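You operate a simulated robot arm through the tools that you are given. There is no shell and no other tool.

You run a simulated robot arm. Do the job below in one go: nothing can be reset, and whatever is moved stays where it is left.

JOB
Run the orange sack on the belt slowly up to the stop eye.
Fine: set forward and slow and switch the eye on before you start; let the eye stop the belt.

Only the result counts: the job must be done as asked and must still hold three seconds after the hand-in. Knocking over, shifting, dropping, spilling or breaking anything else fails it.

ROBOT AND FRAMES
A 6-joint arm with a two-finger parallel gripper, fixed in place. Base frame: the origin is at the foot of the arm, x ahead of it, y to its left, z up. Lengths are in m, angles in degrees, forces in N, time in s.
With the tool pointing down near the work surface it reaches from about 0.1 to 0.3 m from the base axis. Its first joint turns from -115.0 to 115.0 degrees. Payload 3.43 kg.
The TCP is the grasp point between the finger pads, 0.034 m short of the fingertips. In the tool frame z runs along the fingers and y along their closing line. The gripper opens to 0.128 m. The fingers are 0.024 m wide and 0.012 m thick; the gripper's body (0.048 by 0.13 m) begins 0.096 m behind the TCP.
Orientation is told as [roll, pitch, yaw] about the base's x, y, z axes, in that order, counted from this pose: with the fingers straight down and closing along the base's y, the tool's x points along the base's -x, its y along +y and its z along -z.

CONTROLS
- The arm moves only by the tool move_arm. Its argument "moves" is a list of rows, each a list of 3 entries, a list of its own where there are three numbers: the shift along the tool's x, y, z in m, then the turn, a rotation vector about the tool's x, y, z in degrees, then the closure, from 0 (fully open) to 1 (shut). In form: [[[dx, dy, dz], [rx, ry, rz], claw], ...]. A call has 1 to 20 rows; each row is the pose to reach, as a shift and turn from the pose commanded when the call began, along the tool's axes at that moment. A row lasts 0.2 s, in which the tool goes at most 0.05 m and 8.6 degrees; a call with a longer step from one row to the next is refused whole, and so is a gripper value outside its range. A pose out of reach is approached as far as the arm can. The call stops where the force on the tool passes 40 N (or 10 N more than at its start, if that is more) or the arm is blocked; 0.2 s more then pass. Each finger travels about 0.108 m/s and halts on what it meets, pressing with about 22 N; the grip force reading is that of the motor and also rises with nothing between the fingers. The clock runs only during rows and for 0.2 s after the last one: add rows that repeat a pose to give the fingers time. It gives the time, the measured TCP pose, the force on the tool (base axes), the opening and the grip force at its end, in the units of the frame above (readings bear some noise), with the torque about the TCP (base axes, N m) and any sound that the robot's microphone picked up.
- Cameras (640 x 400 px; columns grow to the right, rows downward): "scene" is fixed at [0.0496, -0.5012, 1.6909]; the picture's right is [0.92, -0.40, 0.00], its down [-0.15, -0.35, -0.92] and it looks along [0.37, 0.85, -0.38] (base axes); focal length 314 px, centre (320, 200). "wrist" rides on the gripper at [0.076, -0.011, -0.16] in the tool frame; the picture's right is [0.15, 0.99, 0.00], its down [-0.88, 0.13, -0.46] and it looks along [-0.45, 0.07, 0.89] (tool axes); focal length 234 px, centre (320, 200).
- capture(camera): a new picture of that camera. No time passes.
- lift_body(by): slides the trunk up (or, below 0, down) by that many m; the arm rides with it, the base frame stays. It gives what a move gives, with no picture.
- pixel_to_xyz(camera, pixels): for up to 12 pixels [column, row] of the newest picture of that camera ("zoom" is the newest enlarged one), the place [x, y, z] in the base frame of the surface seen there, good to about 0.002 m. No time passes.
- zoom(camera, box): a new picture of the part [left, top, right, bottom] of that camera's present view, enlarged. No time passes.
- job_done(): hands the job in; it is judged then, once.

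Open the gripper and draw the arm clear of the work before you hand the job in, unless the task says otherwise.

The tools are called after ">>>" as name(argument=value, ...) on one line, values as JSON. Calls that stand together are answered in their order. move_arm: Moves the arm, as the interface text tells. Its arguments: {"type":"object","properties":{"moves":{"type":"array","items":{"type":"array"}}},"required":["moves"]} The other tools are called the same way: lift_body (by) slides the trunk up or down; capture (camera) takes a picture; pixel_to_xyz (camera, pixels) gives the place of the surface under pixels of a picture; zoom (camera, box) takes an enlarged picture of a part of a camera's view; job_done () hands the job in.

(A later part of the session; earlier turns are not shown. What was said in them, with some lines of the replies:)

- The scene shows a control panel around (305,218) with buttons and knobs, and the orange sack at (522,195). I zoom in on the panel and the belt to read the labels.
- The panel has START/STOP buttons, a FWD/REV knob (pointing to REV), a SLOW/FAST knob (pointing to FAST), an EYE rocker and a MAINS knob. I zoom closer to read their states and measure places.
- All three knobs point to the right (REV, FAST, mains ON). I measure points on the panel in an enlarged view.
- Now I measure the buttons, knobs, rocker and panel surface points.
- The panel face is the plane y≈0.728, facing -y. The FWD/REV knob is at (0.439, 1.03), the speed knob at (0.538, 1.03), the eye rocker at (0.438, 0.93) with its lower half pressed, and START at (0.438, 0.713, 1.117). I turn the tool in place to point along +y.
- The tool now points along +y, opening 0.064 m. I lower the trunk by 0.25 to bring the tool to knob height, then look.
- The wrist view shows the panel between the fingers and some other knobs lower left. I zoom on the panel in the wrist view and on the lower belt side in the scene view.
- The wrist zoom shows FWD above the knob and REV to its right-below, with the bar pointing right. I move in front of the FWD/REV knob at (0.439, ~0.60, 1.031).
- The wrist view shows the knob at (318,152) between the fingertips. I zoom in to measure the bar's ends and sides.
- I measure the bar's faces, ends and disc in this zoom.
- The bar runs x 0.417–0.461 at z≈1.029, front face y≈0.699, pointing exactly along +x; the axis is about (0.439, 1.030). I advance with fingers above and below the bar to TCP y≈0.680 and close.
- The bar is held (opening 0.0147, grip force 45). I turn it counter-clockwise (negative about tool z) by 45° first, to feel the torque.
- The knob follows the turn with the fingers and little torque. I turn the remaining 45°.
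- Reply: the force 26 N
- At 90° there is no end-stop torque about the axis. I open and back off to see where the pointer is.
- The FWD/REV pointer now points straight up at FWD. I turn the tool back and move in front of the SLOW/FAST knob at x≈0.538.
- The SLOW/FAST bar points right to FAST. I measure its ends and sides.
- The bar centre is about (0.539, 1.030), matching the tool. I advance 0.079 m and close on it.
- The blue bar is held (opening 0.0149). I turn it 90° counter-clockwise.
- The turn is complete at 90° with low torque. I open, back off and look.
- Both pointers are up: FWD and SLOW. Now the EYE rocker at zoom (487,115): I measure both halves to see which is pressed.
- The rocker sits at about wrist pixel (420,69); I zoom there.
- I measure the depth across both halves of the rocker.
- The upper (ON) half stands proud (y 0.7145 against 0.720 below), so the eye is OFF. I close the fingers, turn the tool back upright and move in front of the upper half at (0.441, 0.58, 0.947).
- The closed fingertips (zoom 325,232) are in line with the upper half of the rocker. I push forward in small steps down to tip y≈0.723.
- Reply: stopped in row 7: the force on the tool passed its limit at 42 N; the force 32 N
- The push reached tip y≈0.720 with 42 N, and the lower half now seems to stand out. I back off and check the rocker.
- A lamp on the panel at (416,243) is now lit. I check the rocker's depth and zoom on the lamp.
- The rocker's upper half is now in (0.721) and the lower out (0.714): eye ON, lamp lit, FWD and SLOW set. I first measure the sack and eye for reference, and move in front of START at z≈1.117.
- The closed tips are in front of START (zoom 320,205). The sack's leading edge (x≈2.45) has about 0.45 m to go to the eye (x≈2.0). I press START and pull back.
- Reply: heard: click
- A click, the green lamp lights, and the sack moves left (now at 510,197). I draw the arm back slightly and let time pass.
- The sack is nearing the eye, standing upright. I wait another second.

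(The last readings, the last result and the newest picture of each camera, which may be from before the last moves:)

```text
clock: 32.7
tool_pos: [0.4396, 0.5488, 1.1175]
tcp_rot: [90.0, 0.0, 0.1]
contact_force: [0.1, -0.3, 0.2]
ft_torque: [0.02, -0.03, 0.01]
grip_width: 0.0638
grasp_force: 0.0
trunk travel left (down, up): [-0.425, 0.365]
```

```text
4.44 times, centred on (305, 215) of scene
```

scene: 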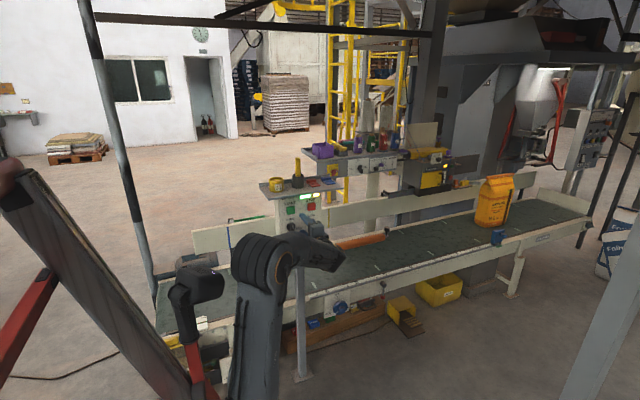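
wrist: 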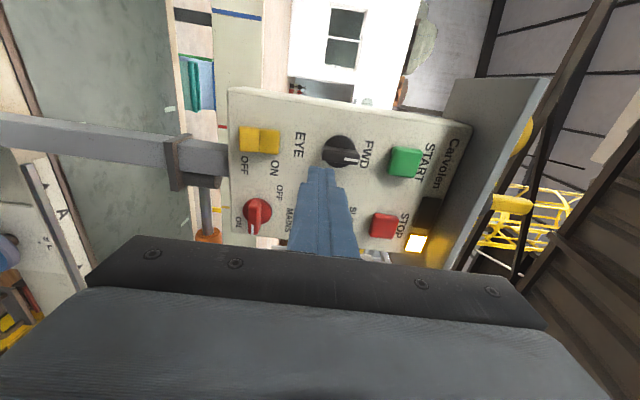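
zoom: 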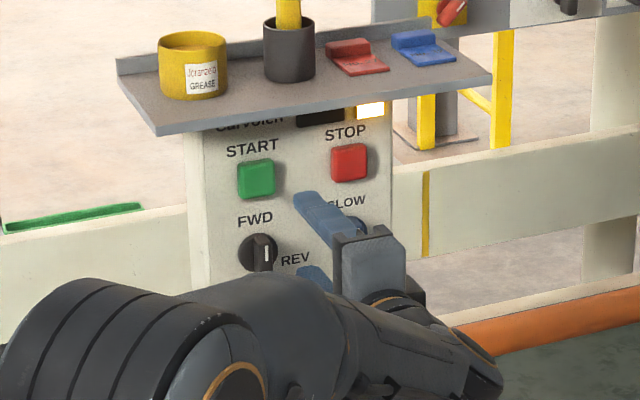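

The green lamp is off again, so the eye seems to have stopped the belt with the sack beside it. I draw the arm clear and check that the sack stays put.

>>> move_arm(moves=[[[0.03, 0, -0.02], [0, 0, 0], 0.3], [[0.06, 0, -0.04], [0, 0, 0], 0.1], [[0.09, 0, -0.06], [0, 0, 0], 0], [[0.12, 0, -0.06], [0, 0, 0], 0], [[0.12, 0, -0.06], [0, 0, 0], 0], [[0.12, 0, -0.06], [0, 0, 0], 0], [[0.12, 0, -0.06], [0, 0, 0], 0], [[0.12, 0, -0.06], [0, 0, 0], 0]])

>>> capture(camera="scene")

>>> zoom(camera="scene", box=[265, 170, 345, 260])

>>> zoom(camera="scene", box=[440, 160, 540, 260])

>>> pixel_to_xyz(camera="zoom", pixels=[[212, 260], [225, 160], [300, 278], [350, 295], [375, 300]])

```text
clock: 34.5
tool_pos: [0.3188, 0.4877, 1.1186]
tcp_rot: [90.0, 0.0, 0.1]
contact_force: [0.8, 0.4, 0.7]
ft_torque: [-0.01, -0.01, 0.02]
grip_width: 0.1283
grasp_force: 0.0
trunk travel left (down, up): [-0.425, 0.365]
```

```text
taken
```

scene: 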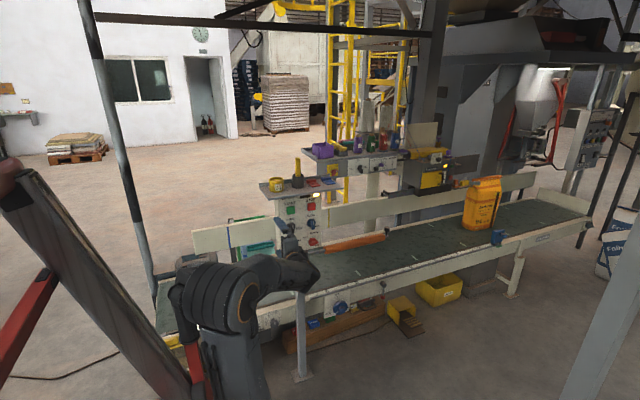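

```text
4.44 times, centred on (305, 215) of scene
```

zoom: 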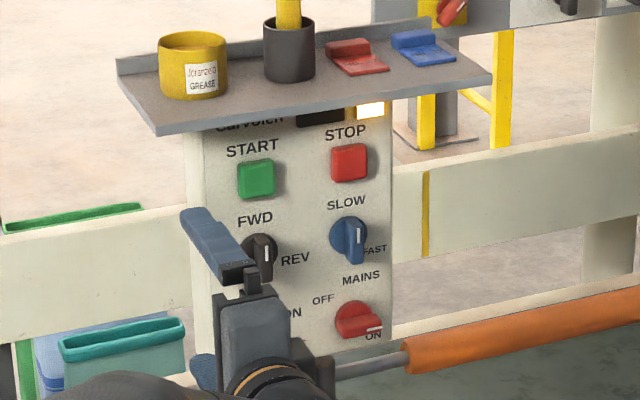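

```text
4.00 times, centred on (490, 210) of scene
```

zoom: 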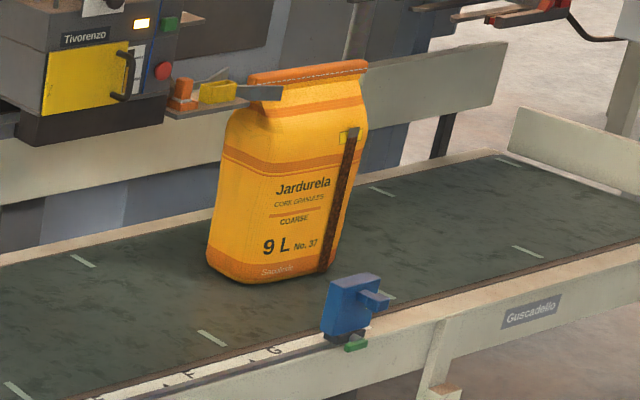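

```text
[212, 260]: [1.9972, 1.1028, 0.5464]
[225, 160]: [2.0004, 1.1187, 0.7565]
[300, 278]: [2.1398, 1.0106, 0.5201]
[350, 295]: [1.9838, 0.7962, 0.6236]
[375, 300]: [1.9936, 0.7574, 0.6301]
```

The sack's leading edge (x≈1.997) stands exactly at the eye (x≈1.99). It hasn't moved for 1.8 s, the belt is stopped, and the arm is clear with the gripper open. I hand the job in.

>>> job_done()

```text
The job is handed in.
```

The orange sack is at the stop eye, and the eye stopped the belt by itself. The sack's leading edge is at x≈1.997 m and the eye is at about x≈1.99 m.

- **Settings before the start:** I turned the FWD/REV knob to FWD and the SLOW/FAST knob to SLOW, then pressed the EYE rocker to ON. The amber lamp on the panel lit when the eye came on.
- **The run:** I pressed START once. The green lamp lit, and the sack ran upright for about 0.45 m. The green lamp then went out with the sack beside the eye.
- **At hand-in:** In pictures 1.8 s apart, the sack had not moved since the stop. The gripper was open and the arm was clear of the panel and belt. I saw nothing else moved or knocked.

I did not use STOP or touch the MAINS knob.
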